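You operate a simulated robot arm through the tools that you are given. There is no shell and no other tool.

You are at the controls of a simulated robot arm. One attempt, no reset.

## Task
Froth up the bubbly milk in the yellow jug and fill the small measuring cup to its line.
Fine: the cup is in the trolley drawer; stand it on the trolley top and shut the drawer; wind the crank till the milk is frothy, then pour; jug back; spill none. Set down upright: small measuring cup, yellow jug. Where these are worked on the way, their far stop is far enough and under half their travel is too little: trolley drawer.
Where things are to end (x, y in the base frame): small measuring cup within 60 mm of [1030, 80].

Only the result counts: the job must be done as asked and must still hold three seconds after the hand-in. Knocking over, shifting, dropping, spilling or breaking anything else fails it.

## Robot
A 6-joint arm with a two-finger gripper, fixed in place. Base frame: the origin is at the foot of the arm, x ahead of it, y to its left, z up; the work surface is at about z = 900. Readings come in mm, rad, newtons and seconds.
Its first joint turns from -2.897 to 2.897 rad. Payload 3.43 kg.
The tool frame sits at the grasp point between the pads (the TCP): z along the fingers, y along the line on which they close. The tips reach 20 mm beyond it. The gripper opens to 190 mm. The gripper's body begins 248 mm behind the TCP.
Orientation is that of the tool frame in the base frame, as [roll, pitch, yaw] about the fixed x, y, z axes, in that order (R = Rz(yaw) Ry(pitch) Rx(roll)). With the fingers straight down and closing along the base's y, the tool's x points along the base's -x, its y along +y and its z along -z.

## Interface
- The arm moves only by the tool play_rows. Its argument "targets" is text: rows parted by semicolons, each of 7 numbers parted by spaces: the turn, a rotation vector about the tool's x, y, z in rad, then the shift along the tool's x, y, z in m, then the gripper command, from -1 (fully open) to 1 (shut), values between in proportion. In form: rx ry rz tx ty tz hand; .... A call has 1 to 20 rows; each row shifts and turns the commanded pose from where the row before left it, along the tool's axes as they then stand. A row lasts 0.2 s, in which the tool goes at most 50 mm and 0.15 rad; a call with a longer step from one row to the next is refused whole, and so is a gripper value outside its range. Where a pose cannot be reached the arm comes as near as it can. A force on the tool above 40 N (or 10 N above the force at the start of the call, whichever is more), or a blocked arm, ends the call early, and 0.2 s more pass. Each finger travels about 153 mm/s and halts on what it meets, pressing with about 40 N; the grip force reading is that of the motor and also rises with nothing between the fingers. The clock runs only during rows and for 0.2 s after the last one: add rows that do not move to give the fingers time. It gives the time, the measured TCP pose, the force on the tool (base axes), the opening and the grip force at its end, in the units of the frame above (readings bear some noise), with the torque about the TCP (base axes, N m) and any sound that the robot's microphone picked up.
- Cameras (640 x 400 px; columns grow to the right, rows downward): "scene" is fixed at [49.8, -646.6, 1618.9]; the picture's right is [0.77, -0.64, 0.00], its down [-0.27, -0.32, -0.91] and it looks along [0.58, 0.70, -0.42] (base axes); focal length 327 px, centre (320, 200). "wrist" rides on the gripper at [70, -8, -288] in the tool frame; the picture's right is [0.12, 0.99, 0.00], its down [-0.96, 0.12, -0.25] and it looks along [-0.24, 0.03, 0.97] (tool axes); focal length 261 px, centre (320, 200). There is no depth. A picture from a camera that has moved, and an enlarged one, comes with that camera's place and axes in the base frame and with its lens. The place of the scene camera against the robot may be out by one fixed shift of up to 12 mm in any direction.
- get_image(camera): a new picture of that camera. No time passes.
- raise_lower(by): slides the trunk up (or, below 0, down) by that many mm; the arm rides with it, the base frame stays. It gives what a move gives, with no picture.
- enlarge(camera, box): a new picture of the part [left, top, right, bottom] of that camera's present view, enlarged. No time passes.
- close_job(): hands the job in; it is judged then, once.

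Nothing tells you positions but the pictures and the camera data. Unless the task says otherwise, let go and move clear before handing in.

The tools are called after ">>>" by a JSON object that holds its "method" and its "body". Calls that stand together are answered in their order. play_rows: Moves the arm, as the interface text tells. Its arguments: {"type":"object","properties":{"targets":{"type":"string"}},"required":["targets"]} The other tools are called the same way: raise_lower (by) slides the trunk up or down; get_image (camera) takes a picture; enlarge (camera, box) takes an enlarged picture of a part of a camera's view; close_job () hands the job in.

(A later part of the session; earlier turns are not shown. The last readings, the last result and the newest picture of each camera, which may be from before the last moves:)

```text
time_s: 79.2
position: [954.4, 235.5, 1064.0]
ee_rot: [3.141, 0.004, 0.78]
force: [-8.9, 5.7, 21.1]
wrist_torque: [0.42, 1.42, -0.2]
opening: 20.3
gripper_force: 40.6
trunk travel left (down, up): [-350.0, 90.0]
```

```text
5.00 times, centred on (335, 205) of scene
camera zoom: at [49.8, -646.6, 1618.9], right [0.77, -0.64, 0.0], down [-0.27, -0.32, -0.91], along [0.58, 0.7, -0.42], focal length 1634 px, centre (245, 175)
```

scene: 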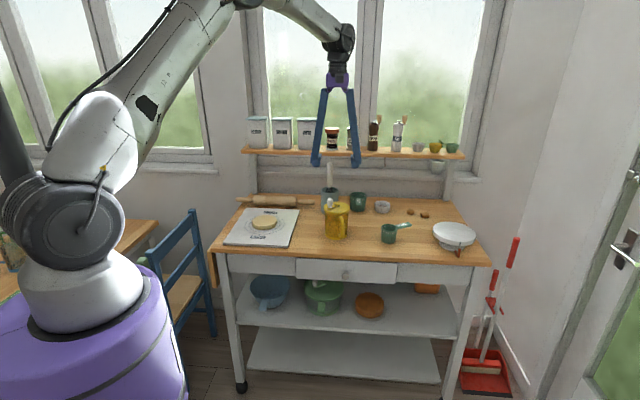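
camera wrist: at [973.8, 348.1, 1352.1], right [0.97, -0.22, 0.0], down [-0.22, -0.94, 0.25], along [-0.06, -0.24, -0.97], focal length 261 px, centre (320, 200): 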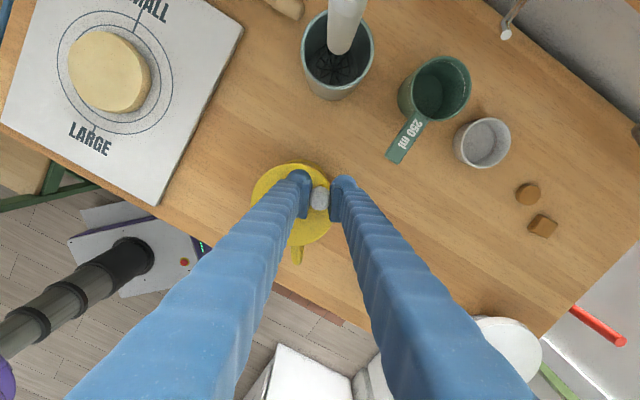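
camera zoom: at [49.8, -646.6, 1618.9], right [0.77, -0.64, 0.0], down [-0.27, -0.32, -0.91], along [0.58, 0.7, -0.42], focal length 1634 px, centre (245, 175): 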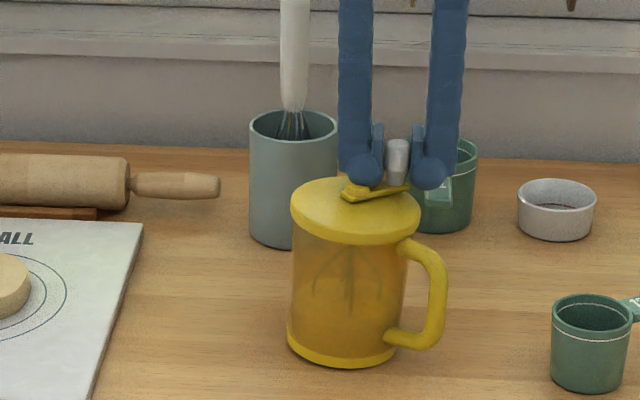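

>>> {"method": "play_rows", "body": {"targets": "0 0 0 0 0 -0.001 0.9; 0 0 0 0 0 -0.001 0.9; 0 0 0 0 0 0 0.7; 0 0 0 0 0 0 0.5; 0 0 0 0 0 0 0.4; 0 0 0 0 0 0 0.4"}}

>>> {"method": "enlarge", "body": {"camera": "scene", "box": [305, 165, 365, 245]}}

>>> {"method": "get_image", "body": {"camera": "wrist"}}

```text
time_s: 80.6
position: [955.1, 235.2, 1065.4]
ee_rot: [-3.14, 0.004, 0.782]
force: [-0.1, -0.2, -0.3]
wrist_torque: [0.03, -0.04, -0.01]
opening: 57.2
gripper_force: 0.1
trunk travel left (down, up): [-350.0, 90.0]
```

```text
5.00 times, centred on (335, 205) of scene
camera zoom: at [49.8, -646.6, 1618.9], right [0.77, -0.64, 0.0], down [-0.27, -0.32, -0.91], along [0.58, 0.7, -0.42], focal length 1634 px, centre (245, 175)
```

zoom: 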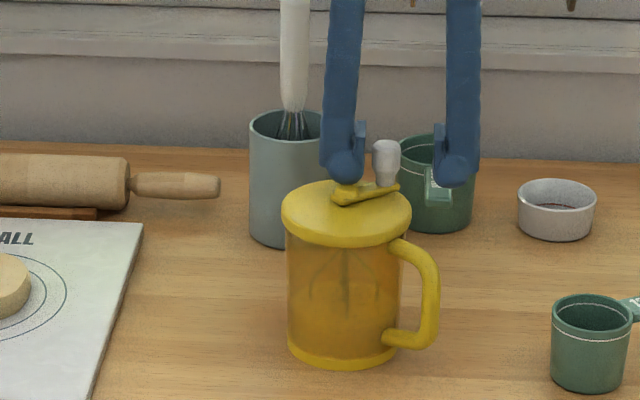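

```text
taken
camera wrist: at [1000.7, 290.8, 1353.6], right [0.78, -0.62, 0.0], down [-0.6, -0.76, 0.25], along [-0.16, -0.19, -0.97], focal length 261 px, centre (320, 200)
```

wrist: 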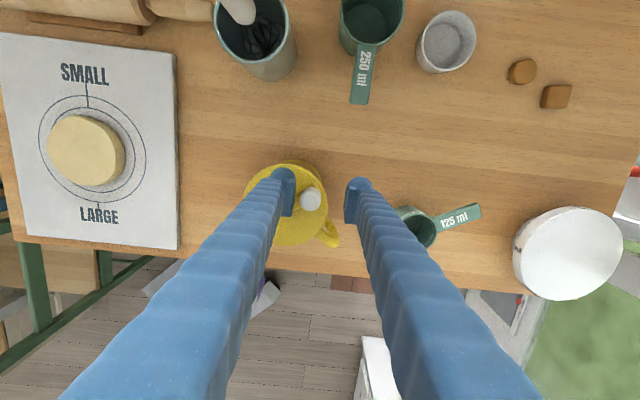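

The jug is released, upright, and close to its original place. I'll measure the new knob and hub positions.

>>> {"method": "enlarge", "body": {"camera": "wrist", "box": [230, 140, 370, 260]}}

```text
3.33 times, centred on (300, 200) of wrist
camera zoom: at [1000.7, 290.8, 1353.6], right [0.78, -0.62, 0.0], down [-0.6, -0.76, 0.25], along [-0.16, -0.19, -0.97], focal length 869 px, centre (387, 200)
```

zoom: 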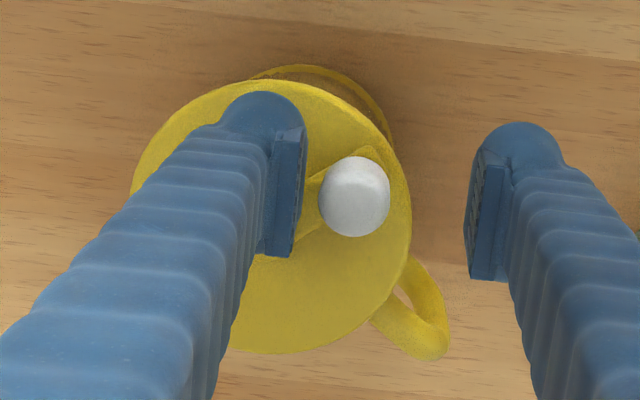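

The jug centre is now near (910, 249) with the knob at (947, 242). I'll recentre on the knob, grip, press down and test an arc without turning the tool, watching the twist torque.

>>> {"method": "play_rows", "body": {"targets": "0 0 0 -0.0005 -0.0103 0 0.4; 0 0 0 0 0 0 0.7; 0 0 0 0 0 0 0.9; 0 0 0 0 0 0 0.9; 0 0 0 0 0 0.001 0.9; 0 0 0 0 0 0.001 0.9; 0 0 0 0 0 0 0.9"}}

```text
time_s: 82.2
position: [948.0, 243.8, 1065.9]
ee_rot: [3.141, 0.002, 0.78]
force: [1.7, 0.9, 19.7]
wrist_torque: [-0.48, 0.46, -0.07]
opening: 19.7
gripper_force: 39.9
trunk travel left (down, up): [-350.0, 90.0]
```

>>> {"method": "play_rows", "body": {"targets": "0 0 0 -0.00516 0.00307 0 0.9; 0 0 0 -0.00556 0.00227 0 0.9; 0 0 0 -0.00583 0.00141 0 0.9; 0 0 0 0 0 0 0.9"}}

>>> {"method": "enlarge", "body": {"camera": "scene", "box": [305, 165, 365, 245]}}

>>> {"method": "enlarge", "body": {"camera": "wrist", "box": [230, 140, 370, 260]}}

```text
time_s: 83.2
position: [939.4, 226.8, 1066.1]
ee_rot: [-3.141, 0.002, 0.781]
force: [-1.8, 3.6, 26.7]
wrist_torque: [-0.12, 0.28, -0.09]
opening: 19.9
gripper_force: 40.0
trunk travel left (down, up): [-350.0, 90.0]
```

```text
5.00 times, centred on (335, 205) of scene
camera zoom: at [49.8, -646.6, 1618.9], right [0.77, -0.64, 0.0], down [-0.27, -0.32, -0.91], along [0.58, 0.7, -0.42], focal length 1634 px, centre (245, 175)
```

zoom: 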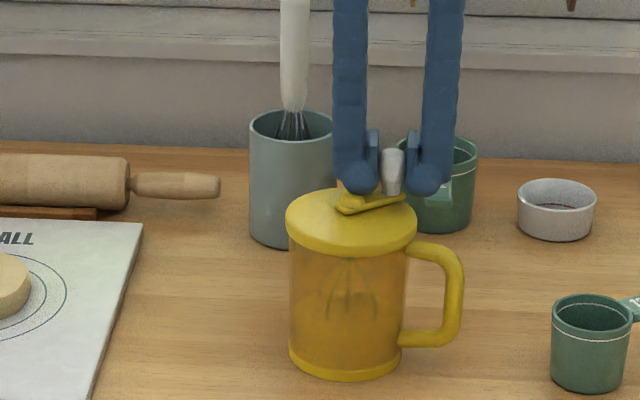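

```text
3.33 times, centred on (300, 200) of wrist
camera zoom: at [983.4, 282.0, 1353.6], right [0.78, -0.62, 0.0], down [-0.6, -0.76, 0.25], along [-0.16, -0.19, -0.97], focal length 869 px, centre (387, 200)
```

zoom: 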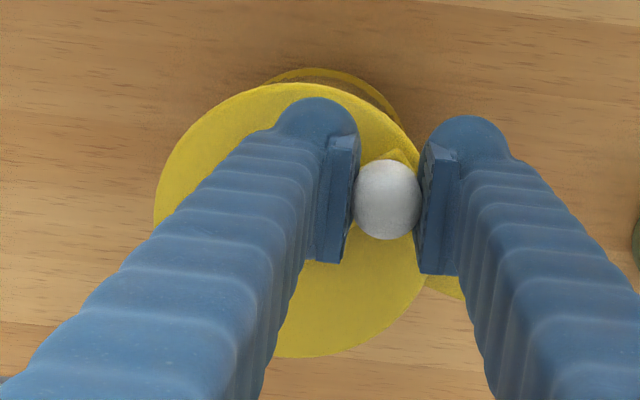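

Holding the tool's orientation makes the jug itself swing, so the knob is fixed to the crank arm. Let me look closely at the jug's contents before changing tactics.

>>> {"method": "enlarge", "body": {"camera": "scene", "box": [320, 195, 370, 245]}}

```text
8.00 times, centred on (345, 220) of scene
camera zoom: at [49.8, -646.6, 1618.9], right [0.77, -0.64, 0.0], down [-0.27, -0.32, -0.91], along [0.58, 0.7, -0.42], focal length 2614 px, centre (120, 40)
```

zoom: 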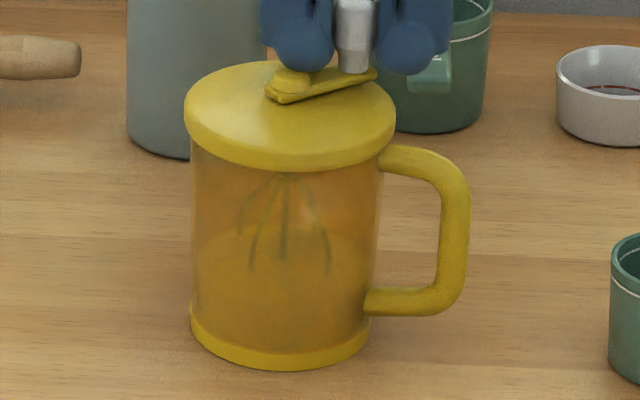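

The liquid stands at about half height with the whisk above and in it. I'll let go of the knob, rise above it, and re-locate the hub; gripping the crank at its hub and turning in place should put no sideways push on the jug.

>>> {"method": "play_rows", "body": {"targets": "0 0 0 0 0 -0.002 0.9; 0 0 0 0 0 0 0.6; 0 0 0 0 0 0 0.4; 0 0 0 0 0 -0.02 0.4; 0 0 0 0 0 -0.04 0.2; 0 0 0 0 0 -0.04 0.2; 0 0 0 0 0 0 0.2"}}

>>> {"method": "get_image", "body": {"camera": "wrist"}}

>>> {"method": "enlarge", "body": {"camera": "scene", "box": [305, 165, 375, 245]}}

```text
time_s: 84.8
position: [941.9, 226.6, 1166.2]
ee_rot: [-3.138, 0.004, 0.779]
force: [0.1, 0.5, -0.6]
wrist_torque: [0.03, 0.01, 0.0]
opening: 75.8
gripper_force: 0.1
trunk travel left (down, up): [-350.0, 90.0]
```

```text
taken
camera wrist: at [986.2, 282.2, 1453.8], right [0.78, -0.62, 0.0], down [-0.6, -0.76, 0.25], along [-0.16, -0.2, -0.97], focal length 261 px, centre (320, 200)
```

wrist: 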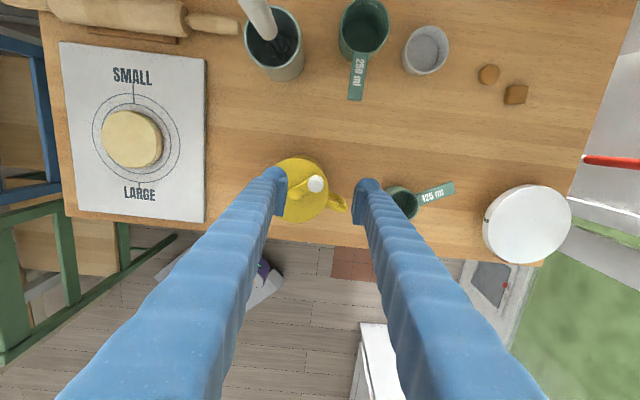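

```text
5.00 times, centred on (340, 205) of scene
camera zoom: at [49.8, -646.6, 1618.9], right [0.77, -0.64, 0.0], down [-0.27, -0.32, -0.91], along [0.58, 0.7, -0.42], focal length 1634 px, centre (220, 175)
```

zoom: 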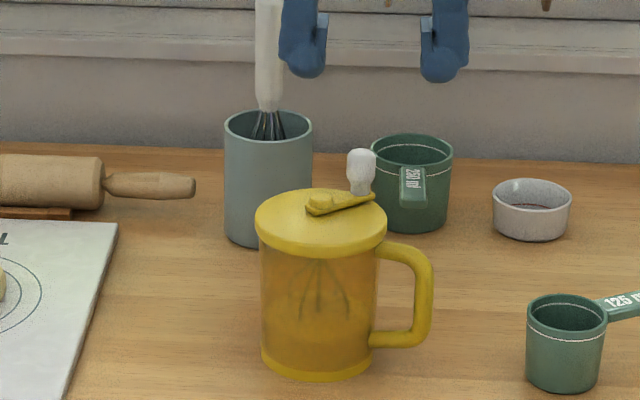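

>>> {"method": "enlarge", "body": {"camera": "wrist", "box": [250, 140, 370, 240]}}

```text
4.00 times, centred on (310, 190) of wrist
camera zoom: at [986.2, 282.2, 1453.8], right [0.78, -0.62, 0.0], down [-0.6, -0.76, 0.25], along [-0.16, -0.2, -0.97], focal length 1043 px, centre (360, 240)
```

zoom: 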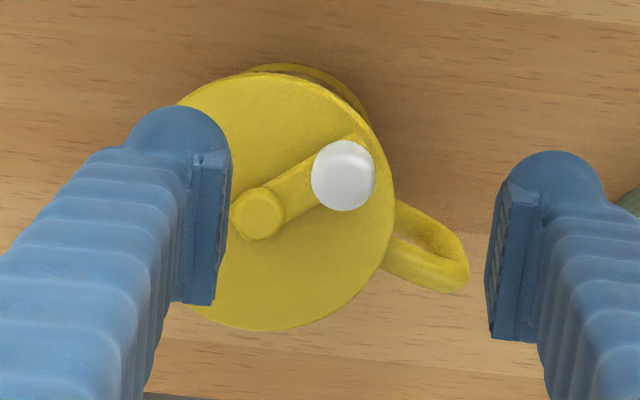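

The hub is now at about (897, 235) with the arm pointing at −8°. I'll centre above the hub and unwind the wrist well back so that I have a long clockwise stroke.

>>> {"method": "play_rows", "body": {"targets": "0 0 0 -0.0259 -0.0371 0 0.2; 0 0 -0.15 0 0 0 0.2; 0 0 -0.15 0 0 0 0.2; 0 0 -0.15 0 0 0 0.2; 0 0 -0.15 0 0 0 0.2; 0 0 -0.15 0 0 0 0.2; 0 0 -0.15 0 0 0 0.2; 0 0 -0.15 0 0 0 0.2; 0 0 -0.15 0 0 0 0.2; 0 0 -0.15 0 0 0 0.2; 0 0 -0.15 0 0 0 0.2; 0 0 -0.15 0 0 0 0.2; 0 0 -0.15 0 0 0 0.2; 0 0 -0.15 0 0 0 0.2; 0 0 -0.15 0 0 0 0.2; 0 0 -0.15 0 0 0 0.2; 0 0 -0.15 0 0 0 0.2; 0 0 -0.15 0 0 0 0.2; 0 0 -0.15 0 0 0 0.2; 0 0 0 0 0 0 0.2"}}

>>> {"method": "play_rows", "body": {"targets": "0 0 -0.15 0 0 0 0.2; 0 0 -0.15 0 0 0 0.2; 0 0 -0.15 0 0 0 0.2; 0 0 -0.15 0 0 0 0.2; 0 0 -0.15 0 0 0 0.2; 0 0 -0.15 0 0 0 0.2; 0 0 -0.15 0 0 0 0.2; 0 0 -0.15 0 0 0 0.2; 0 0 -0.15 0 0 0 0.2; 0 0 -0.15 0 0 0 0.2; 0 0 -0.15 0 0 0 0.2; 0 0 -0.15 0 0 0 0.2; 0 0 -0.15 0 0 0 0.2; 0 0 -0.15 0 0 0 0.2; 0 0 0 0 0 0 0.2"}}

>>> {"method": "get_image", "body": {"camera": "wrist"}}

```text
time_s: 89.0
position: [897.5, 234.7, 1165.3]
ee_rot: [3.141, -0.004, -2.8]
force: [-0.9, -0.6, 0.4]
wrist_torque: [0.0, -0.02, 0.02]
opening: 75.8
gripper_force: 0.1
trunk travel left (down, up): [-350.0, 90.0]
```

```text
time_s: 92.2
position: [896.9, 234.8, 1166.4]
ee_rot: [3.138, 0.001, -0.703]
force: [-0.6, 0.0, 0.2]
wrist_torque: [-0.02, 0.0, 0.01]
opening: 76.2
gripper_force: 0.0
trunk travel left (down, up): [-350.0, 90.0]
```

```text
taken
camera wrist: at [957.0, 195.2, 1453.5], right [-0.55, -0.83, 0.0], down [-0.81, 0.53, 0.25], along [-0.21, 0.14, -0.97], focal length 261 px, centre (320, 200)
```

wrist: 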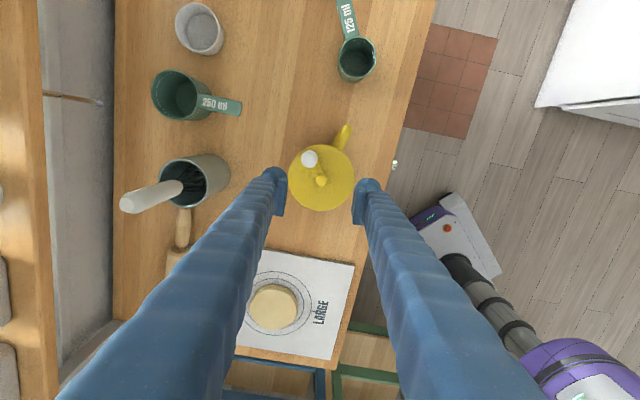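

>>> {"method": "play_rows", "body": {"targets": "0 0 -0.143 0 0 0 0.2; 0 0 -0.143 0 0 0 0.2; 0 0 0 0 0 0 0.2"}}

>>> {"method": "play_rows", "body": {"targets": "0 0 -0.143 0 0 0 0.2; 0 0 -0.143 0 0 0 0.2; 0 0 0 0 0 0 0.2"}}

>>> {"method": "enlarge", "body": {"camera": "wrist", "box": [250, 130, 390, 240]}}

```text
time_s: 93.0
position: [898.3, 234.5, 1164.8]
ee_rot: [3.139, 0.003, -0.416]
force: [-0.3, 0.6, -0.1]
wrist_torque: [-0.03, 0.04, -0.02]
opening: 75.9
gripper_force: 0.1
trunk travel left (down, up): [-350.0, 90.0]
```

```text
time_s: 93.8
position: [897.5, 235.4, 1166.1]
ee_rot: [3.14, 0.003, -0.13]
force: [0.0, 0.2, 0.0]
wrist_torque: [-0.01, 0.01, 0.02]
opening: 76.3
gripper_force: 0.1
trunk travel left (down, up): [-350.0, 90.0]
```

```text
3.64 times, centred on (320, 185) of wrist
camera zoom: at [968.7, 233.5, 1453.2], right [-0.01, -1.0, 0.0], down [-0.97, 0.01, 0.25], along [-0.25, 0.0, -0.97], focal length 948 px, centre (320, 254)
```

zoom: 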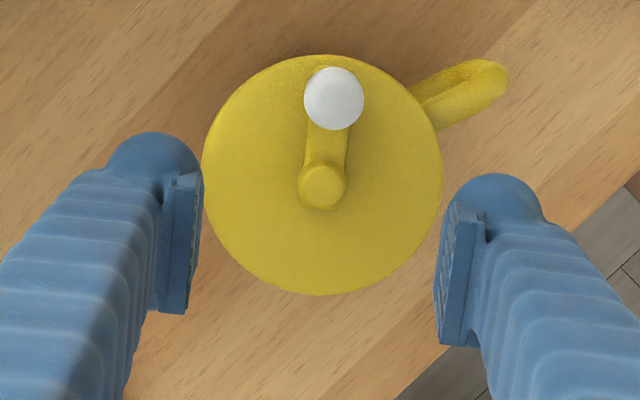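

The arm lies exactly along the tool's x axis with the knob clear of the fingers. I'll lower the fingers around the hub and close on it.

>>> {"method": "play_rows", "body": {"targets": "0 0 0 -0.0008 0.0015 0.04 0.4; 0 0 0 0 0 0.04 0.4; 0 0 0 0 0 0.025 0.4; 0 0 0 0 0 0.01 0.4; 0 0 0 0 0 0 0.4"}}

>>> {"method": "enlarge", "body": {"camera": "scene", "box": [310, 180, 370, 240]}}

>>> {"method": "enlarge", "body": {"camera": "wrist", "box": [250, 130, 390, 240]}}

```text
time_s: 95.0
position: [896.5, 232.7, 1055.2]
ee_rot: [-3.14, 0.0, -0.135]
force: [1.0, -0.3, 22.5]
wrist_torque: [-0.02, -0.02, -0.01]
opening: 57.2
gripper_force: 0.3
trunk travel left (down, up): [-350.0, 90.0]
```

```text
6.67 times, centred on (340, 210) of scene
camera zoom: at [49.8, -646.6, 1618.9], right [0.77, -0.64, 0.0], down [-0.27, -0.32, -0.91], along [0.58, 0.7, -0.42], focal length 2178 px, centre (187, 133)
```

zoom: 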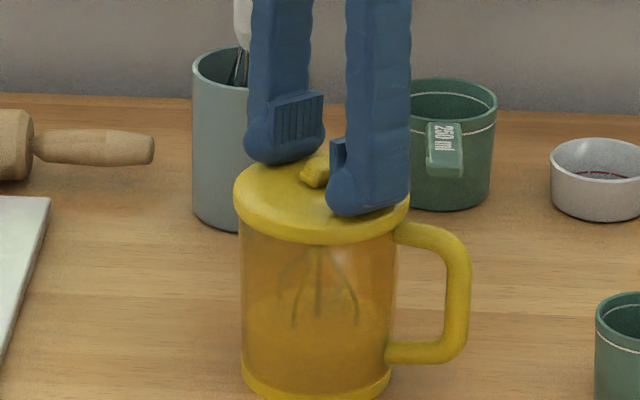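

```text
3.64 times, centred on (320, 185) of wrist
camera zoom: at [966.7, 231.1, 1342.2], right [-0.01, -1.0, 0.0], down [-0.97, 0.01, 0.25], along [-0.25, 0.0, -0.97], focal length 948 px, centre (320, 254)
```

zoom: 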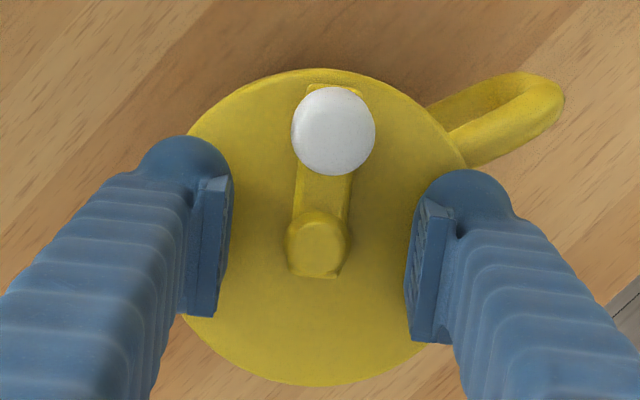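

The tips touched the lid at z≈1035, so everything on the lid sits about 10 mm higher than I thought. I'll raise a few millimetres and close on the hub.

>>> {"method": "play_rows", "body": {"targets": "0 0 0 0 0 -0.006 0.4; 0 0 0 0 0 0 0.6; 0 0 0 0 0 0 0.9; 0 0 0 0 0 0 0.9; 0 0 0 0 0 0 0.9"}}

>>> {"method": "enlarge", "body": {"camera": "wrist", "box": [250, 130, 390, 240]}}

```text
time_s: 96.2
position: [894.9, 232.3, 1059.1]
ee_rot: [3.14, 0.002, -0.132]
force: [-0.7, -5.0, 13.1]
wrist_torque: [-0.83, 0.11, -0.03]
opening: 12.5
gripper_force: 2.8
trunk travel left (down, up): [-350.0, 90.0]
```

```text
3.64 times, centred on (320, 185) of wrist
camera zoom: at [966.5, 230.7, 1346.6], right [-0.01, -1.0, 0.0], down [-0.97, 0.01, 0.25], along [-0.25, 0.0, -0.97], focal length 948 px, centre (320, 254)
```

zoom: 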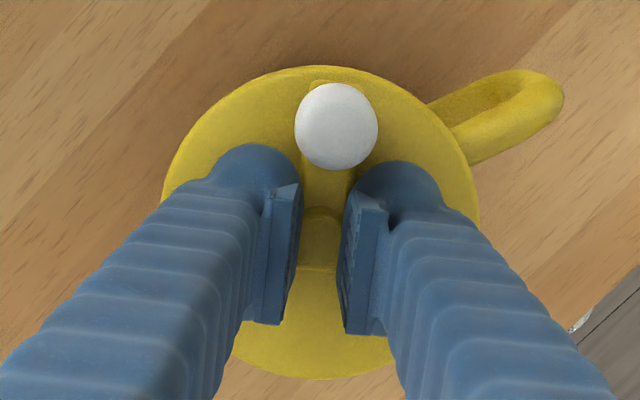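

>>> {"method": "play_rows", "body": {"targets": "0 0 0 0 0 0 0.6; 0 0 0 0 0 0 0.6; 0 0 0 0 0 0.004 0.6; 0 0 0 0 0 0 0.75; 0 0 0 0 0 0 0.9; 0 0 0 0 0 0 0.9; 0 0 0 0 0 0 0.9"}}

>>> {"method": "enlarge", "body": {"camera": "wrist", "box": [250, 130, 390, 240]}}

>>> {"method": "enlarge", "body": {"camera": "scene", "box": [310, 180, 370, 240]}}

```text
time_s: 97.8
position: [896.5, 231.8, 1055.0]
ee_rot: [3.141, 0.001, -0.131]
force: [2.3, -2.5, 19.9]
wrist_torque: [-0.05, -0.08, 0.0]
opening: 15.5
gripper_force: 39.8
trunk travel left (down, up): [-350.0, 90.0]
```

```text
3.64 times, centred on (320, 185) of wrist
camera zoom: at [967.4, 230.8, 1342.6], right [-0.01, -1.0, 0.0], down [-0.97, 0.01, 0.25], along [-0.25, 0.0, -0.97], focal length 948 px, centre (320, 254)
```

zoom: 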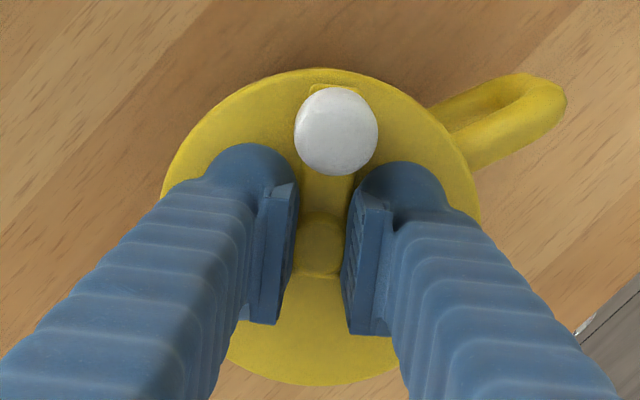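

```text
6.67 times, centred on (340, 210) of scene
camera zoom: at [49.8, -646.6, 1618.9], right [0.77, -0.64, 0.0], down [-0.27, -0.32, -0.91], along [0.58, 0.7, -0.42], focal length 2178 px, centre (187, 133)
```

zoom: 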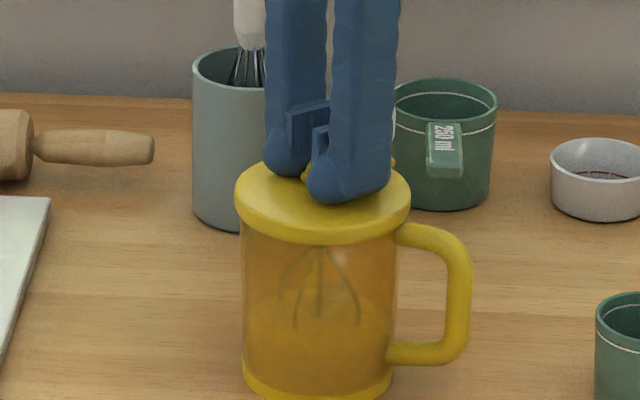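

Now the fingers hold the arm and hub firmly (15.5 mm). I'll test turning clockwise in place.

>>> {"method": "play_rows", "body": {"targets": "0 0 0.15 0 0 -0.0005 0.9; 0 0 0.15 0 0 0 0.9; 0 0 0.15 0 0 0 0.9; 0 0 0.15 0 0 0 0.9; 0 0 0 0 0 0 0.9"}}

>>> {"method": "enlarge", "body": {"camera": "wrist", "box": [250, 130, 390, 240]}}

>>> {"method": "enlarge", "body": {"camera": "scene", "box": [310, 180, 370, 240]}}

```text
time_s: 99.0
position: [896.3, 231.0, 1055.4]
ee_rot: [3.139, 0.003, -0.734]
force: [0.2, -6.4, 23.7]
wrist_torque: [0.08, 0.01, 0.02]
opening: 15.3
gripper_force: 39.8
trunk travel left (down, up): [-350.0, 90.0]
```

```text
3.64 times, centred on (320, 185) of wrist
camera zoom: at [953.4, 191.0, 1342.7], right [-0.58, -0.82, 0.0], down [-0.79, 0.56, 0.25], along [-0.2, 0.14, -0.97], focal length 948 px, centre (320, 254)
```

zoom: 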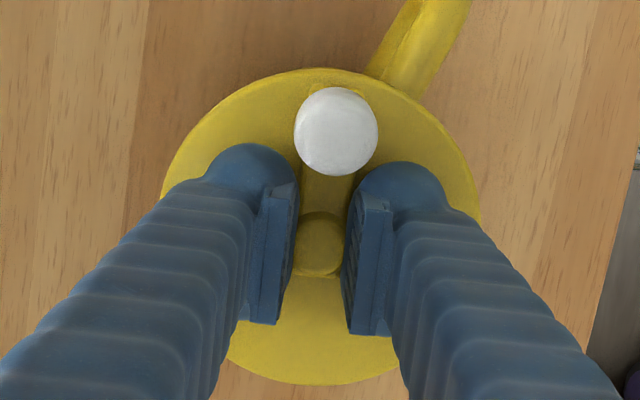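

```text
6.67 times, centred on (340, 210) of scene
camera zoom: at [49.8, -646.6, 1618.9], right [0.77, -0.64, 0.0], down [-0.27, -0.32, -0.91], along [0.58, 0.7, -0.42], focal length 2178 px, centre (187, 133)
```

zoom: 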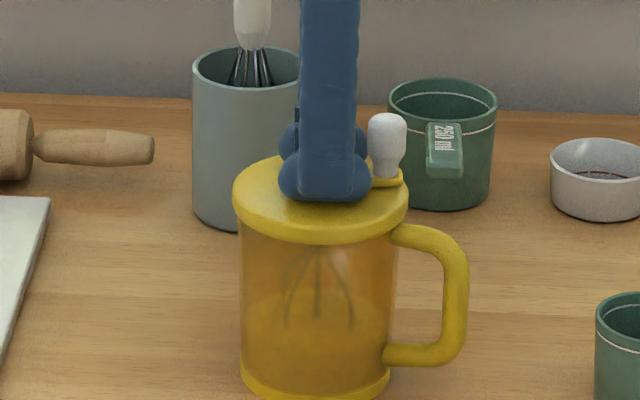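

The crank turns with the jug standing still. I'll continue the clockwise stroke.

>>> {"method": "play_rows", "body": {"targets": "0 0 0.15 0 0 0 0.9; 0 0 0.15 0 0 0 0.9; 0 0 0.15 0 0 0 0.9; 0 0 0.15 0 0 0 0.9; 0 0 0.15 0 0 0 0.9; 0 0 0.15 0 0 0 0.9; 0 0 0.15 0 0 0 0.9; 0 0 0.15 0 0 0 0.9; 0 0 0.15 0 0 0 0.9; 0 0 0.15 0 0 0 0.9; 0 0 0.15 0 0 0 0.9; 0 0 0.15 0 0 0 0.9; 0 0 0.15 0 0 0 0.9; 0 0 0.15 0 0 0 0.9; 0 0 0.15 0 0 0 0.9; 0 0 0.15 0 0 0 0.9; 0 0 0.15 0 0 0 0.9; 0 0 0.15 0 0 0 0.9"}}

>>> {"method": "enlarge", "body": {"camera": "scene", "box": [310, 180, 370, 240]}}

```text
time_s: 102.8
position: [895.8, 232.7, 1055.1]
ee_rot: [3.141, 0.0, 2.851]
force: [2.6, 9.0, 27.3]
wrist_torque: [0.09, 0.0, -0.02]
opening: 15.0
gripper_force: 39.8
trunk travel left (down, up): [-350.0, 90.0]
```

```text
6.67 times, centred on (340, 210) of scene
camera zoom: at [49.8, -646.6, 1618.9], right [0.77, -0.64, 0.0], down [-0.27, -0.32, -0.91], along [0.58, 0.7, -0.42], focal length 2178 px, centre (187, 133)
```

zoom: 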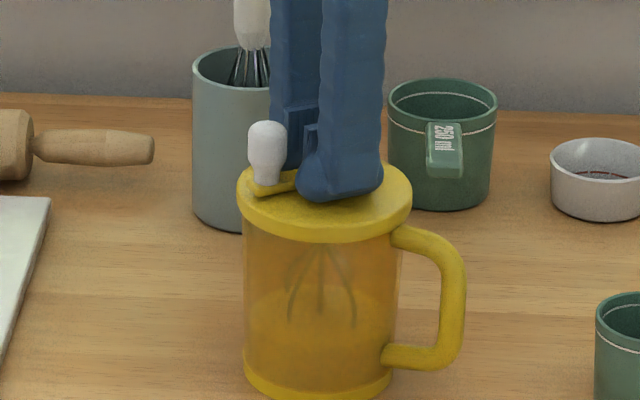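

>>> {"method": "play_rows", "body": {"targets": "0 0 0.15 0 0 0 0.9; 0 0 0.15 0 0 0 0.9; 0 0 0.15 0 0 0 0.9; 0 0 0.15 0 0 0 0.9; 0 0 0.15 0 0 0 0.9; 0 0 0.15 0 0 0 0.9; 0 0 0.15 0 0 0 0.9; 0 0 0.15 0 0 0 0.9; 0 0 0.15 0 0 0 0.9; 0 0 0.15 0 0 0 0.9; 0 0 0.15 0 0 0 0.9; 0 0 0.15 0 0 0 0.9; 0 0 0.15 0 0 0 0.9; 0 0 0 0 0 0 0.9"}}

>>> {"method": "enlarge", "body": {"camera": "scene", "box": [310, 180, 370, 240]}}

>>> {"method": "enlarge", "body": {"camera": "wrist", "box": [250, 130, 390, 240]}}

```text
time_s: 105.0
position: [897.5, 231.8, 1054.7]
ee_rot: [-3.141, 0.002, 1.387]
force: [1.4, -3.0, 7.2]
wrist_torque: [0.13, -0.06, 0.01]
opening: 14.7
gripper_force: 40.3
trunk travel left (down, up): [-350.0, 90.0]
stopped in row 10: the force on the tool passed its limit at 41 N (the readings are from after the stop); the commanded pose is now the measured one
```

```text
6.67 times, centred on (340, 210) of scene
camera zoom: at [49.8, -646.6, 1618.9], right [0.77, -0.64, 0.0], down [-0.27, -0.32, -0.91], along [0.58, 0.7, -0.42], focal length 2178 px, centre (187, 133)
```

zoom: 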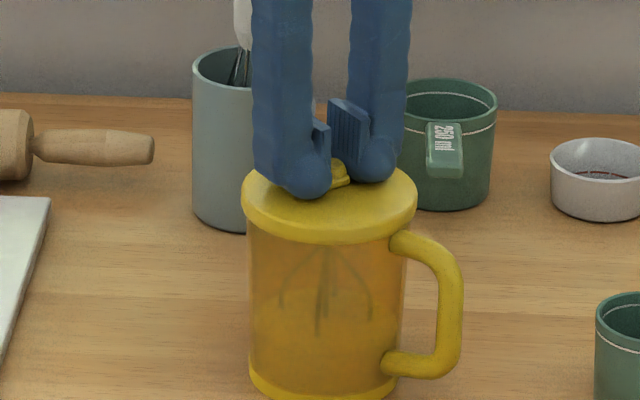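

```text
3.64 times, centred on (320, 185) of wrist
camera zoom: at [902.1, 302.2, 1343.6], right [1.0, -0.06, 0.0], down [-0.06, -0.97, 0.25], along [-0.02, -0.25, -0.97], focal length 948 px, centre (320, 254)
```

zoom: 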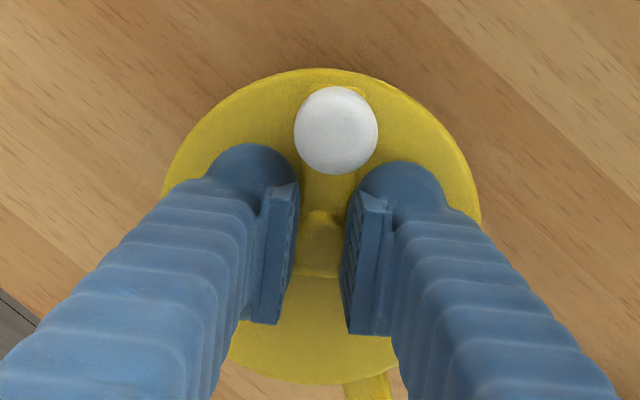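

>>> {"method": "play_rows", "body": {"targets": "0 0 0.15 0 0 0 0.9; 0 0 0.15 0 0 0 0.9; 0 0 0.15 0 0 0 0.9; 0 0 0.15 0 0 0 0.9; 0 0 0 0 0 0 0.9"}}

>>> {"method": "enlarge", "body": {"camera": "scene", "box": [310, 180, 370, 240]}}

```text
time_s: 106.2
position: [896.7, 231.5, 1056.2]
ee_rot: [-3.141, -0.001, 0.786]
force: [4.4, -4.4, 18.4]
wrist_torque: [0.01, -0.16, 0.01]
opening: 14.5
gripper_force: 39.9
trunk travel left (down, up): [-350.0, 90.0]
```

```text
6.67 times, centred on (340, 210) of scene
camera zoom: at [49.8, -646.6, 1618.9], right [0.77, -0.64, 0.0], down [-0.27, -0.32, -0.91], along [0.58, 0.7, -0.42], focal length 2178 px, centre (187, 133)
```

zoom: 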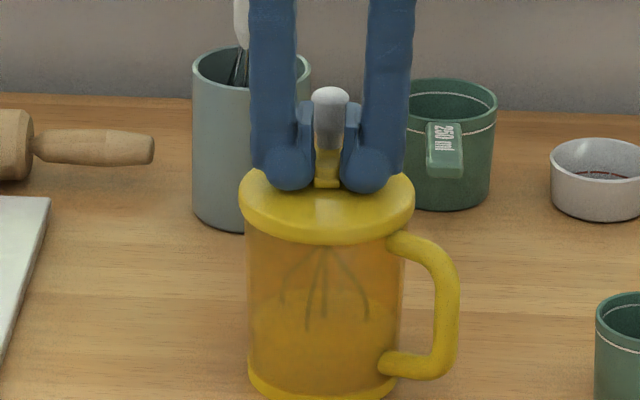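

The turning torque at the hub is tiny, so the crank can simply be pushed around by the knob with closed fingers and no grip, a full turn per call. I'll open, rise, turn the wrist back to the middle of its range and close the fingers.

>>> {"method": "play_rows", "body": {"targets": "0 0 0 0 0 -0.001 0.7; 0 0 0 0 0 0 0.5; 0 0 0 0 0 -0.02 0.4; 0 0 0 0 0 -0.04 0.4; 0 0 -0.15 0 0 0 0.7; 0 0 -0.15 0 0 0 1; 0 0 -0.15 0 0 0 1; 0 0 -0.15 0 0 0 1; 0 0 -0.15 0 0 0 1; 0 0 -0.15 0 0 0 1; 0 0 -0.15 0 0 0 1; 0 0 -0.15 0 0 0 1; 0 0 -0.15 0 0 0 1; 0 0 -0.15 0 0 0 1; 0 0 -0.072 0 0 0 1; 0 0 0 0 0 0 1"}}

>>> {"method": "enlarge", "body": {"camera": "wrist", "box": [220, 100, 420, 240]}}

>>> {"method": "enlarge", "body": {"camera": "scene", "box": [310, 170, 370, 240]}}

```text
time_s: 109.6
position: [897.9, 230.7, 1116.9]
ee_rot: [-3.14, 0.0, 2.36]
force: [0.3, 0.2, 0.0]
wrist_torque: [0.03, -0.03, 0.01]
opening: 0.0
gripper_force: 34.0
trunk travel left (down, up): [-350.0, 90.0]
```

```text
2.86 times, centred on (320, 170) of wrist
camera zoom: at [841.7, 275.5, 1404.4], right [0.61, 0.79, 0.0], down [0.76, -0.6, 0.25], along [0.19, -0.15, -0.97], focal length 745 px, centre (320, 286)
```

zoom: 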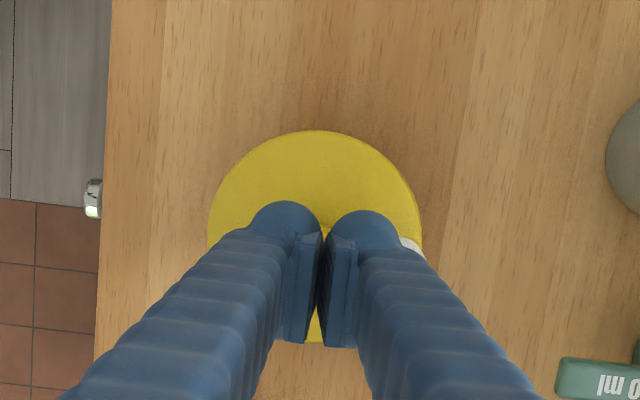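

```text
5.71 times, centred on (340, 205) of scene
camera zoom: at [49.8, -646.6, 1618.9], right [0.77, -0.64, 0.0], down [-0.27, -0.32, -0.91], along [0.58, 0.7, -0.42], focal length 1867 px, centre (206, 171)
```

zoom: 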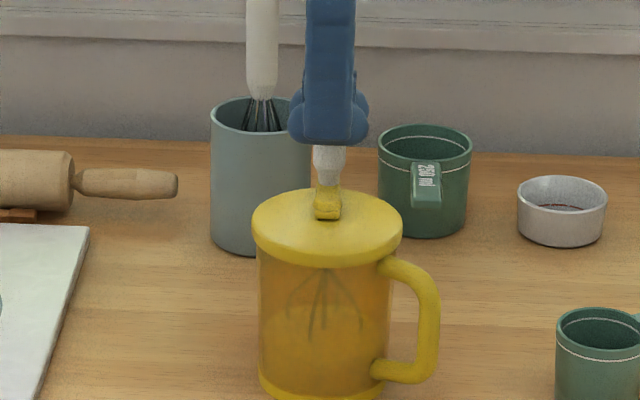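

The knob is now at about +45° from the hub. I'll set the closed fingers down behind it and push it clockwise along a circle, first as a 100° test.

>>> {"method": "play_rows", "body": {"targets": "0 0 0 0.0216 0.0116 0 1; 0 0 0 0.0216 0.0116 0 1; 0 0 0 0 0 0.022 1; 0 0 0 0 0 0.022 1; 0 0 0 0 0 0 1; 0 0 0 -0.01076 0.01273 0 1; 0 0 0 -0.01447 0.00828 0 1; 0 0 0 -0.01643 0.00284 0 1; 0 0 0 -0.01641 -0.00295 0 1; 0 0 0 0 0 0 1"}}

>>> {"method": "enlarge", "body": {"camera": "wrist", "box": [220, 100, 420, 240]}}

>>> {"method": "enlarge", "body": {"camera": "scene", "box": [310, 170, 370, 240]}}

```text
time_s: 111.8
position: [939.0, 252.8, 1071.3]
ee_rot: [-3.14, 0.0, 2.36]
force: [-0.2, 0.4, 0.0]
wrist_torque: [0.03, 0.02, 0.0]
opening: 0.1
gripper_force: 34.5
trunk travel left (down, up): [-350.0, 90.0]
```

```text
2.86 times, centred on (320, 170) of wrist
camera zoom: at [883.0, 296.8, 1359.2], right [0.61, 0.79, 0.0], down [0.76, -0.6, 0.25], along [0.19, -0.15, -0.97], focal length 745 px, centre (320, 286)
```

zoom: 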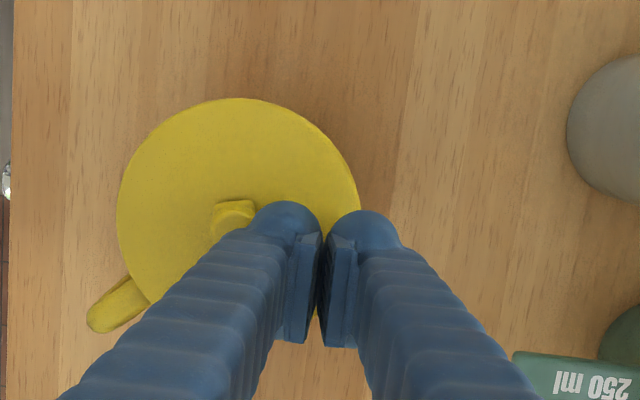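

```text
5.71 times, centred on (340, 205) of scene
camera zoom: at [49.8, -646.6, 1618.9], right [0.77, -0.64, 0.0], down [-0.27, -0.32, -0.91], along [0.58, 0.7, -0.42], focal length 1867 px, centre (206, 171)
```

zoom: 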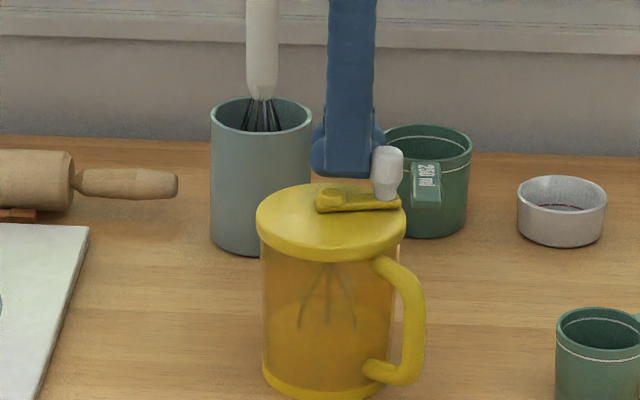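

Pushing works: the knob swung around with hardly any force. I'll keep going round, half a turn then check.

>>> {"method": "play_rows", "body": {"targets": "0 0 0 -0.0136 -0.00726 0 1; 0 0 0 -0.00869 -0.01299 0 1; 0 0 0 -0.00373 -0.01518 0 1; 0 0 0 0.00169 -0.01554 0 1; 0 0 0 0.0069 -0.01402 0 1; 0 0 0 0.01128 -0.01082 0 1; 0 0 0 0.0143 -0.00631 0 1; 0 0 0 0.0156 -0.00104 0 1; 0 0 0 0.01501 0.00436 0 1; 0 0 0 0 0 0 1"}}

>>> {"method": "enlarge", "body": {"camera": "wrist", "box": [220, 100, 420, 240]}}

>>> {"method": "enlarge", "body": {"camera": "scene", "box": [310, 170, 370, 240]}}

```text
time_s: 114.0
position: [856.0, 223.6, 1072.2]
ee_rot: [-3.141, 0.0, 2.36]
force: [0.6, 0.4, 0.2]
wrist_torque: [-0.02, 0.0, 0.01]
opening: 0.2
gripper_force: 34.1
trunk travel left (down, up): [-350.0, 90.0]
```

```text
2.86 times, centred on (320, 170) of wrist
camera zoom: at [799.4, 267.5, 1359.5], right [0.62, 0.79, 0.0], down [0.76, -0.6, 0.25], along [0.19, -0.15, -0.97], focal length 745 px, centre (320, 286)
```

zoom: 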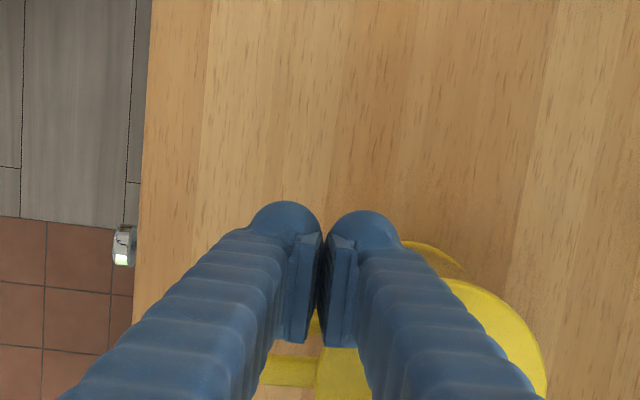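

```text
5.71 times, centred on (340, 205) of scene
camera zoom: at [49.8, -646.6, 1618.9], right [0.77, -0.64, 0.0], down [-0.27, -0.32, -0.91], along [0.58, 0.7, -0.42], focal length 1867 px, centre (206, 171)
```

zoom: 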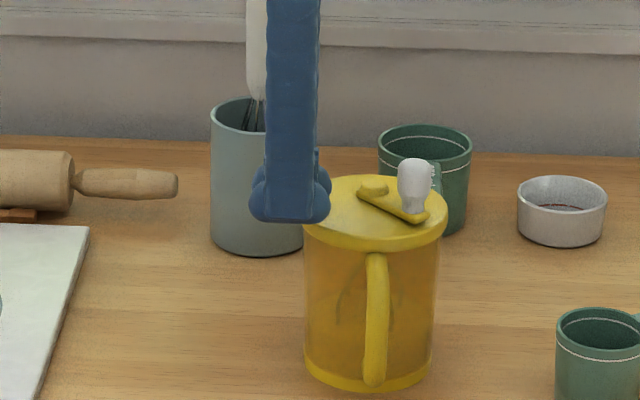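

The fingers slipped past the knob and dragged the jug about 40 mm, so free pushing is not steady enough. I'll rise and look again; a better way is to press down on the knob's domed top with the closed tips, which pins the jug, and carry it round in a circle.

>>> {"method": "play_rows", "body": {"targets": "0 0 0 0 0 -0.025 1; 0 0 0 0 0 -0.035 1; 0 0 0 -0.0379 0.0073 0 1; 0 0 0 -0.0379 0.0073 0 1; 0 0 0 -0.0379 0.0073 0 1; 0 0 0 0 0 0 1"}}

>>> {"method": "get_image", "body": {"camera": "wrist"}}

>>> {"method": "enlarge", "body": {"camera": "scene", "box": [310, 170, 390, 250]}}

```text
time_s: 115.4
position: [949.6, 159.7, 1134.9]
ee_rot: [-3.141, 0.001, 2.359]
force: [-0.2, -0.7, 0.1]
wrist_torque: [0.02, -0.08, -0.01]
opening: 0.0
gripper_force: 34.8
trunk travel left (down, up): [-350.0, 90.0]
```

```text
taken
camera wrist: at [892.8, 203.4, 1422.4], right [0.61, 0.79, 0.0], down [0.76, -0.6, 0.25], along [0.2, -0.15, -0.97], focal length 261 px, centre (320, 200)
```

wrist: 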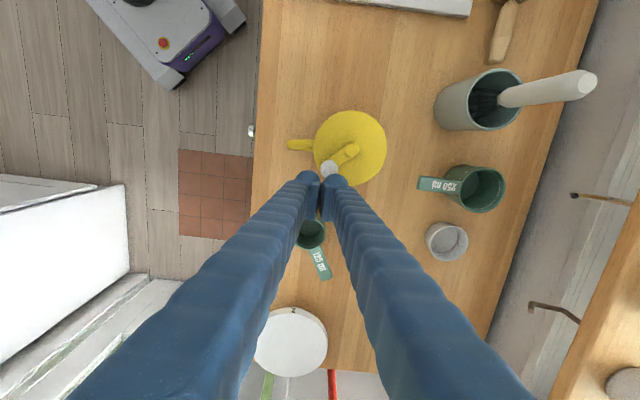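

```text
5.00 times, centred on (350, 210) of scene
camera zoom: at [49.8, -646.6, 1618.9], right [0.77, -0.64, 0.0], down [-0.27, -0.32, -0.91], along [0.58, 0.7, -0.42], focal length 1634 px, centre (170, 150)
```

zoom: 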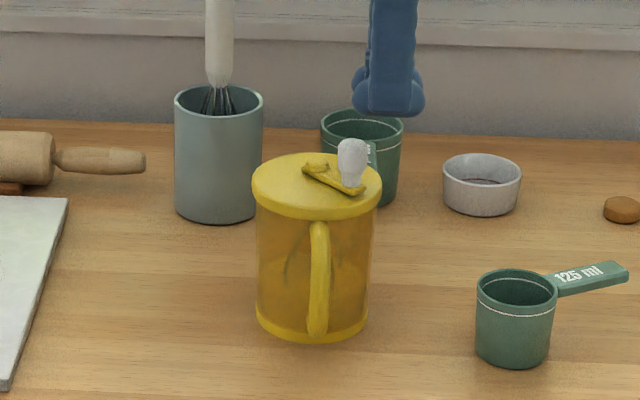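

>>> {"method": "enlarge", "body": {"camera": "wrist", "box": [280, 90, 400, 200]}}

```text
3.64 times, centred on (340, 145) of wrist
camera zoom: at [892.8, 203.4, 1422.4], right [0.61, 0.79, 0.0], down [0.76, -0.6, 0.25], along [0.2, -0.15, -0.97], focal length 948 px, centre (247, 400)
```

zoom: 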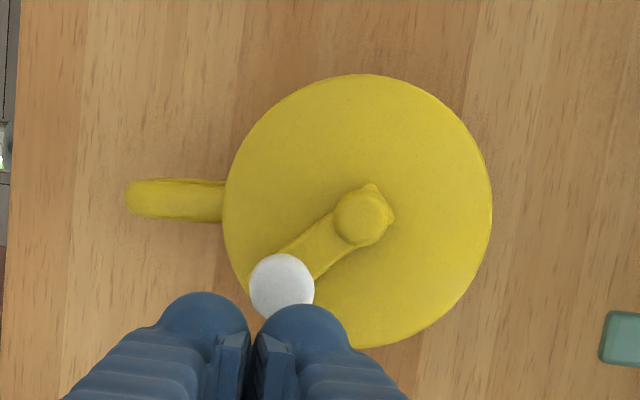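

The jug is now at (936, 228), handle about 12° off its original direction, knob at (936, 186). I'll centre the closed tips above the knob and come down until I feel its top.

>>> {"method": "play_rows", "body": {"targets": "0 0 0 0.0287 0.0091 0 1; 0 0 0 0 0 0.015 1; 0 0 0 0 0 0.01 1; 0 0 0 0 0 0.003 1; 0 0 0 0 0 0.003 1; 0 0 0 0 0 0 1"}}

>>> {"method": "play_rows", "body": {"targets": "0 0 0 0 0 0.002 1; 0 0 0 0 0 0.001 1; 0 0 0 0 0 0.001 1; 0 0 0 0 0 0 1"}}

>>> {"method": "play_rows", "body": {"targets": "0 0 0 0 0 0.001 1; 0 0 0 0 0 0.001 1; 0 0 0 0 0 0 1"}}

>>> {"method": "enlarge", "body": {"camera": "scene", "box": [310, 170, 390, 250]}}

```text
time_s: 116.8
position: [938.8, 184.8, 1099.8]
ee_rot: [-3.141, 0.0, 2.358]
force: [0.0, 0.6, -0.5]
wrist_torque: [-0.05, 0.01, -0.01]
opening: 0.0
gripper_force: 34.0
trunk travel left (down, up): [-350.0, 90.0]
```

```text
time_s: 117.8
position: [937.6, 186.5, 1098.4]
ee_rot: [3.139, 0.001, 2.359]
force: [3.2, -1.7, 26.8]
wrist_torque: [-0.1, -0.04, -0.1]
opening: 6.0
gripper_force: 34.6
trunk travel left (down, up): [-350.0, 90.0]
```

```text
time_s: 118.4
position: [939.0, 186.5, 1100.7]
ee_rot: [3.138, 0.002, 2.359]
force: [-0.1, -0.9, 12.8]
wrist_torque: [-0.13, 0.12, 0.01]
opening: 0.3
gripper_force: 34.0
trunk travel left (down, up): [-350.0, 90.0]
stopped in row 3: the force on the tool passed its limit at 41 N (the readings are from after the stop); the commanded pose is now the measured one
```

```text
5.00 times, centred on (350, 210) of scene
camera zoom: at [49.8, -646.6, 1618.9], right [0.77, -0.64, 0.0], down [-0.27, -0.32, -0.91], along [0.58, 0.7, -0.42], focal length 1634 px, centre (170, 150)
```

zoom: 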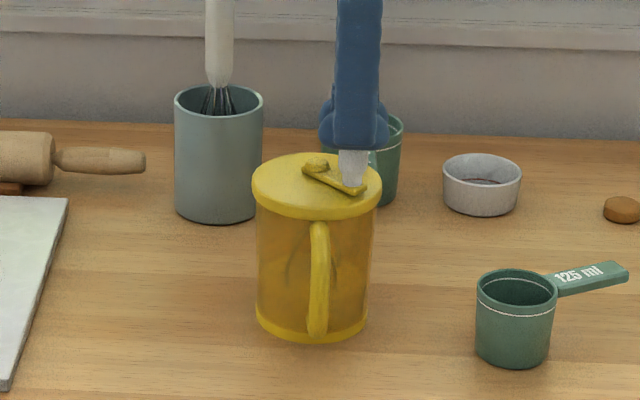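

The tips rest on the knob's top (z≈1080) with ~13 N. I'll try a 60° clockwise arc like this.

>>> {"method": "play_rows", "body": {"targets": "0 0 0 0.00862 -0.00633 0 1; 0 0 0 0.00997 -0.00389 0 1; 0 0 0 0.01064 -0.00117 0 1; 0 0 0 0.01058 0.00162 0 1; 0 0 0 0 0 0 1"}}

>>> {"method": "enlarge", "body": {"camera": "scene", "box": [310, 170, 390, 250]}}

>>> {"method": "enlarge", "body": {"camera": "wrist", "box": [240, 90, 440, 230]}}

```text
time_s: 119.6
position: [903.6, 206.1, 1099.9]
ee_rot: [3.137, 0.003, 2.358]
force: [3.9, -1.7, 23.7]
wrist_torque: [-0.19, 0.01, -0.14]
opening: 6.2
gripper_force: 34.4
trunk travel left (down, up): [-350.0, 90.0]
```

```text
5.00 times, centred on (350, 210) of scene
camera zoom: at [49.8, -646.6, 1618.9], right [0.77, -0.64, 0.0], down [-0.27, -0.32, -0.91], along [0.58, 0.7, -0.42], focal length 1634 px, centre (170, 150)
```

zoom: 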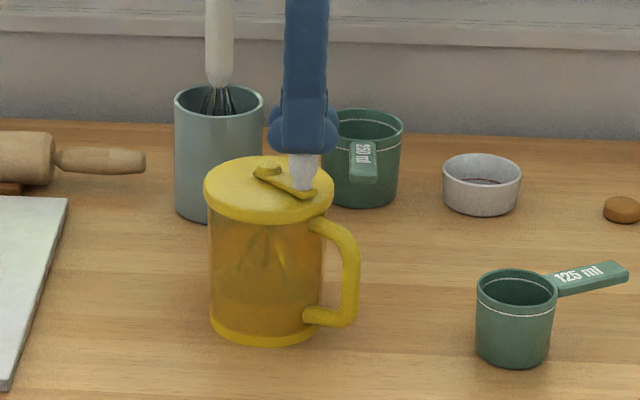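

```text
2.86 times, centred on (340, 160) of wrist
camera zoom: at [846.0, 250.7, 1387.2], right [0.62, 0.79, 0.0], down [0.76, -0.6, 0.25], along [0.2, -0.15, -0.97], focal length 745 px, centre (263, 314)
```

zoom: 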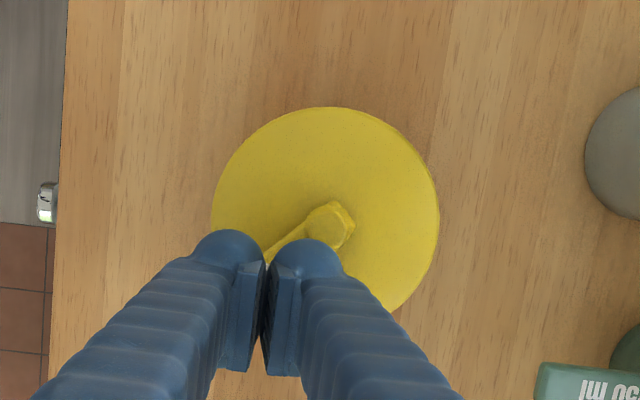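

The knob wedged between the tips and the jug swung instead. Let me check the milk's look now before choosing how to go on.

>>> {"method": "enlarge", "body": {"camera": "scene", "box": [330, 200, 370, 245]}}

```text
8.89 times, centred on (350, 222) of scene
camera zoom: at [49.8, -646.6, 1618.9], right [0.77, -0.64, 0.0], down [-0.27, -0.32, -0.91], along [0.58, 0.7, -0.42], focal length 2904 px, centre (53, 0)
```

zoom: 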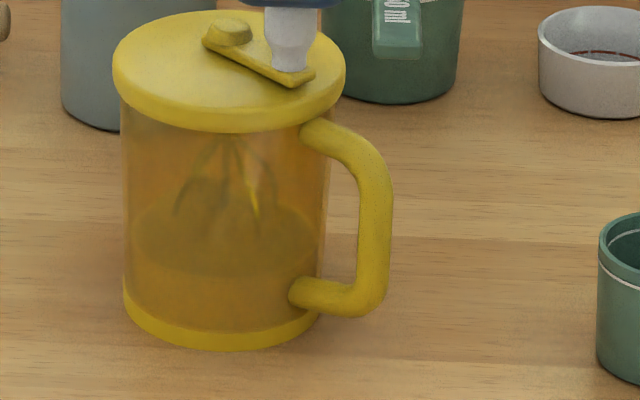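

The liquid stands about 30 mm deep with the whisk reaching into it. Gripping the hub is the reliable way, so I'll go back to that: lift off and re-locate the hub and arm.

>>> {"method": "play_rows", "body": {"targets": "0 0 0 0 0 -0.02 1; 0 0 0 0 0 -0.03 0.4; 0 0 0 -0.03 -0.03 0 0.4; 0 0 0 0 0 0 0.4"}}

>>> {"method": "enlarge", "body": {"camera": "wrist", "box": [250, 80, 440, 220]}}

```text
time_s: 120.6
position: [904.3, 164.0, 1148.2]
ee_rot: [3.139, 0.001, 2.359]
force: [0.1, 0.1, -0.9]
wrist_torque: [0.09, 0.0, -0.01]
opening: 57.0
gripper_force: 0.1
trunk travel left (down, up): [-350.0, 90.0]
```

```text
2.86 times, centred on (345, 150) of wrist
camera zoom: at [846.6, 208.1, 1435.4], right [0.61, 0.79, 0.0], down [0.76, -0.6, 0.25], along [0.2, -0.15, -0.97], focal length 745 px, centre (249, 343)
```

zoom: 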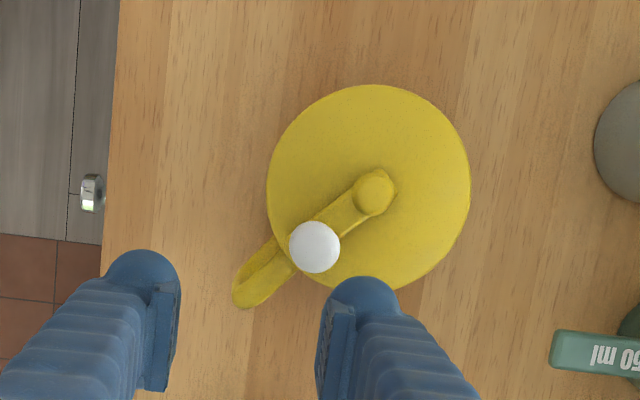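

The jug is back within ~10 mm of its start, hub (899, 248), arm at −91°. I'll centre over the hub and align the fingers across the arm.

>>> {"method": "play_rows", "body": {"targets": "0 0 0 0.0313 0.028 0 0.4; 0 0 0 0.0313 0.028 0 0.4; 0 0 -0.1454 0 0 0 0.4; 0 0 -0.1454 0 0 0 0.4; 0 0 -0.1454 0 0 0 0.4; 0 0 -0.1454 0 0 0 0.4; 0 0 -0.1454 0 0 0 0.4; 0 0 -0.1454 0 0 0 0.4; 0 0 -0.1454 0 0 0 0.4; 0 0 -0.1454 0 0 0 0.4; 0 0 -0.1454 0 0 0 0.4; 0 0 -0.1454 0 0 0 0.4; 0 0 -0.1454 0 0 0 0.4; 0 0 -0.1454 0 0 0 0.4; 0 0 -0.1454 0 0 0 0.4; 0 0 -0.1454 0 0 0 0.4; 0 0 -0.1454 0 0 0 0.4; 0 0 -0.1454 0 0 0 0.4; 0 0 0 0 0 0 0.4"}}

>>> {"method": "enlarge", "body": {"camera": "wrist", "box": [250, 120, 390, 240]}}

```text
time_s: 124.6
position: [900.9, 249.6, 1148.8]
ee_rot: [-3.14, 0.0, -1.596]
force: [-0.3, 0.7, -0.4]
wrist_torque: [0.04, -0.03, 0.0]
opening: 57.0
gripper_force: 0.1
trunk travel left (down, up): [-350.0, 90.0]
```

```text
3.33 times, centred on (320, 180) of wrist
camera zoom: at [905.5, 178.5, 1435.6], right [-1.0, -0.09, 0.0], down [-0.09, 0.96, 0.25], along [-0.02, 0.25, -0.97], focal length 869 px, centre (320, 267)
```

zoom: 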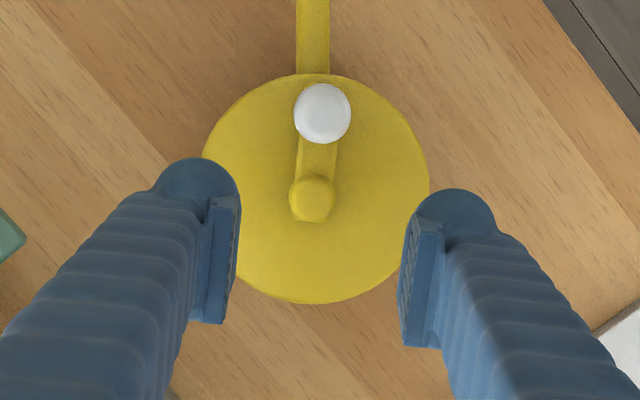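

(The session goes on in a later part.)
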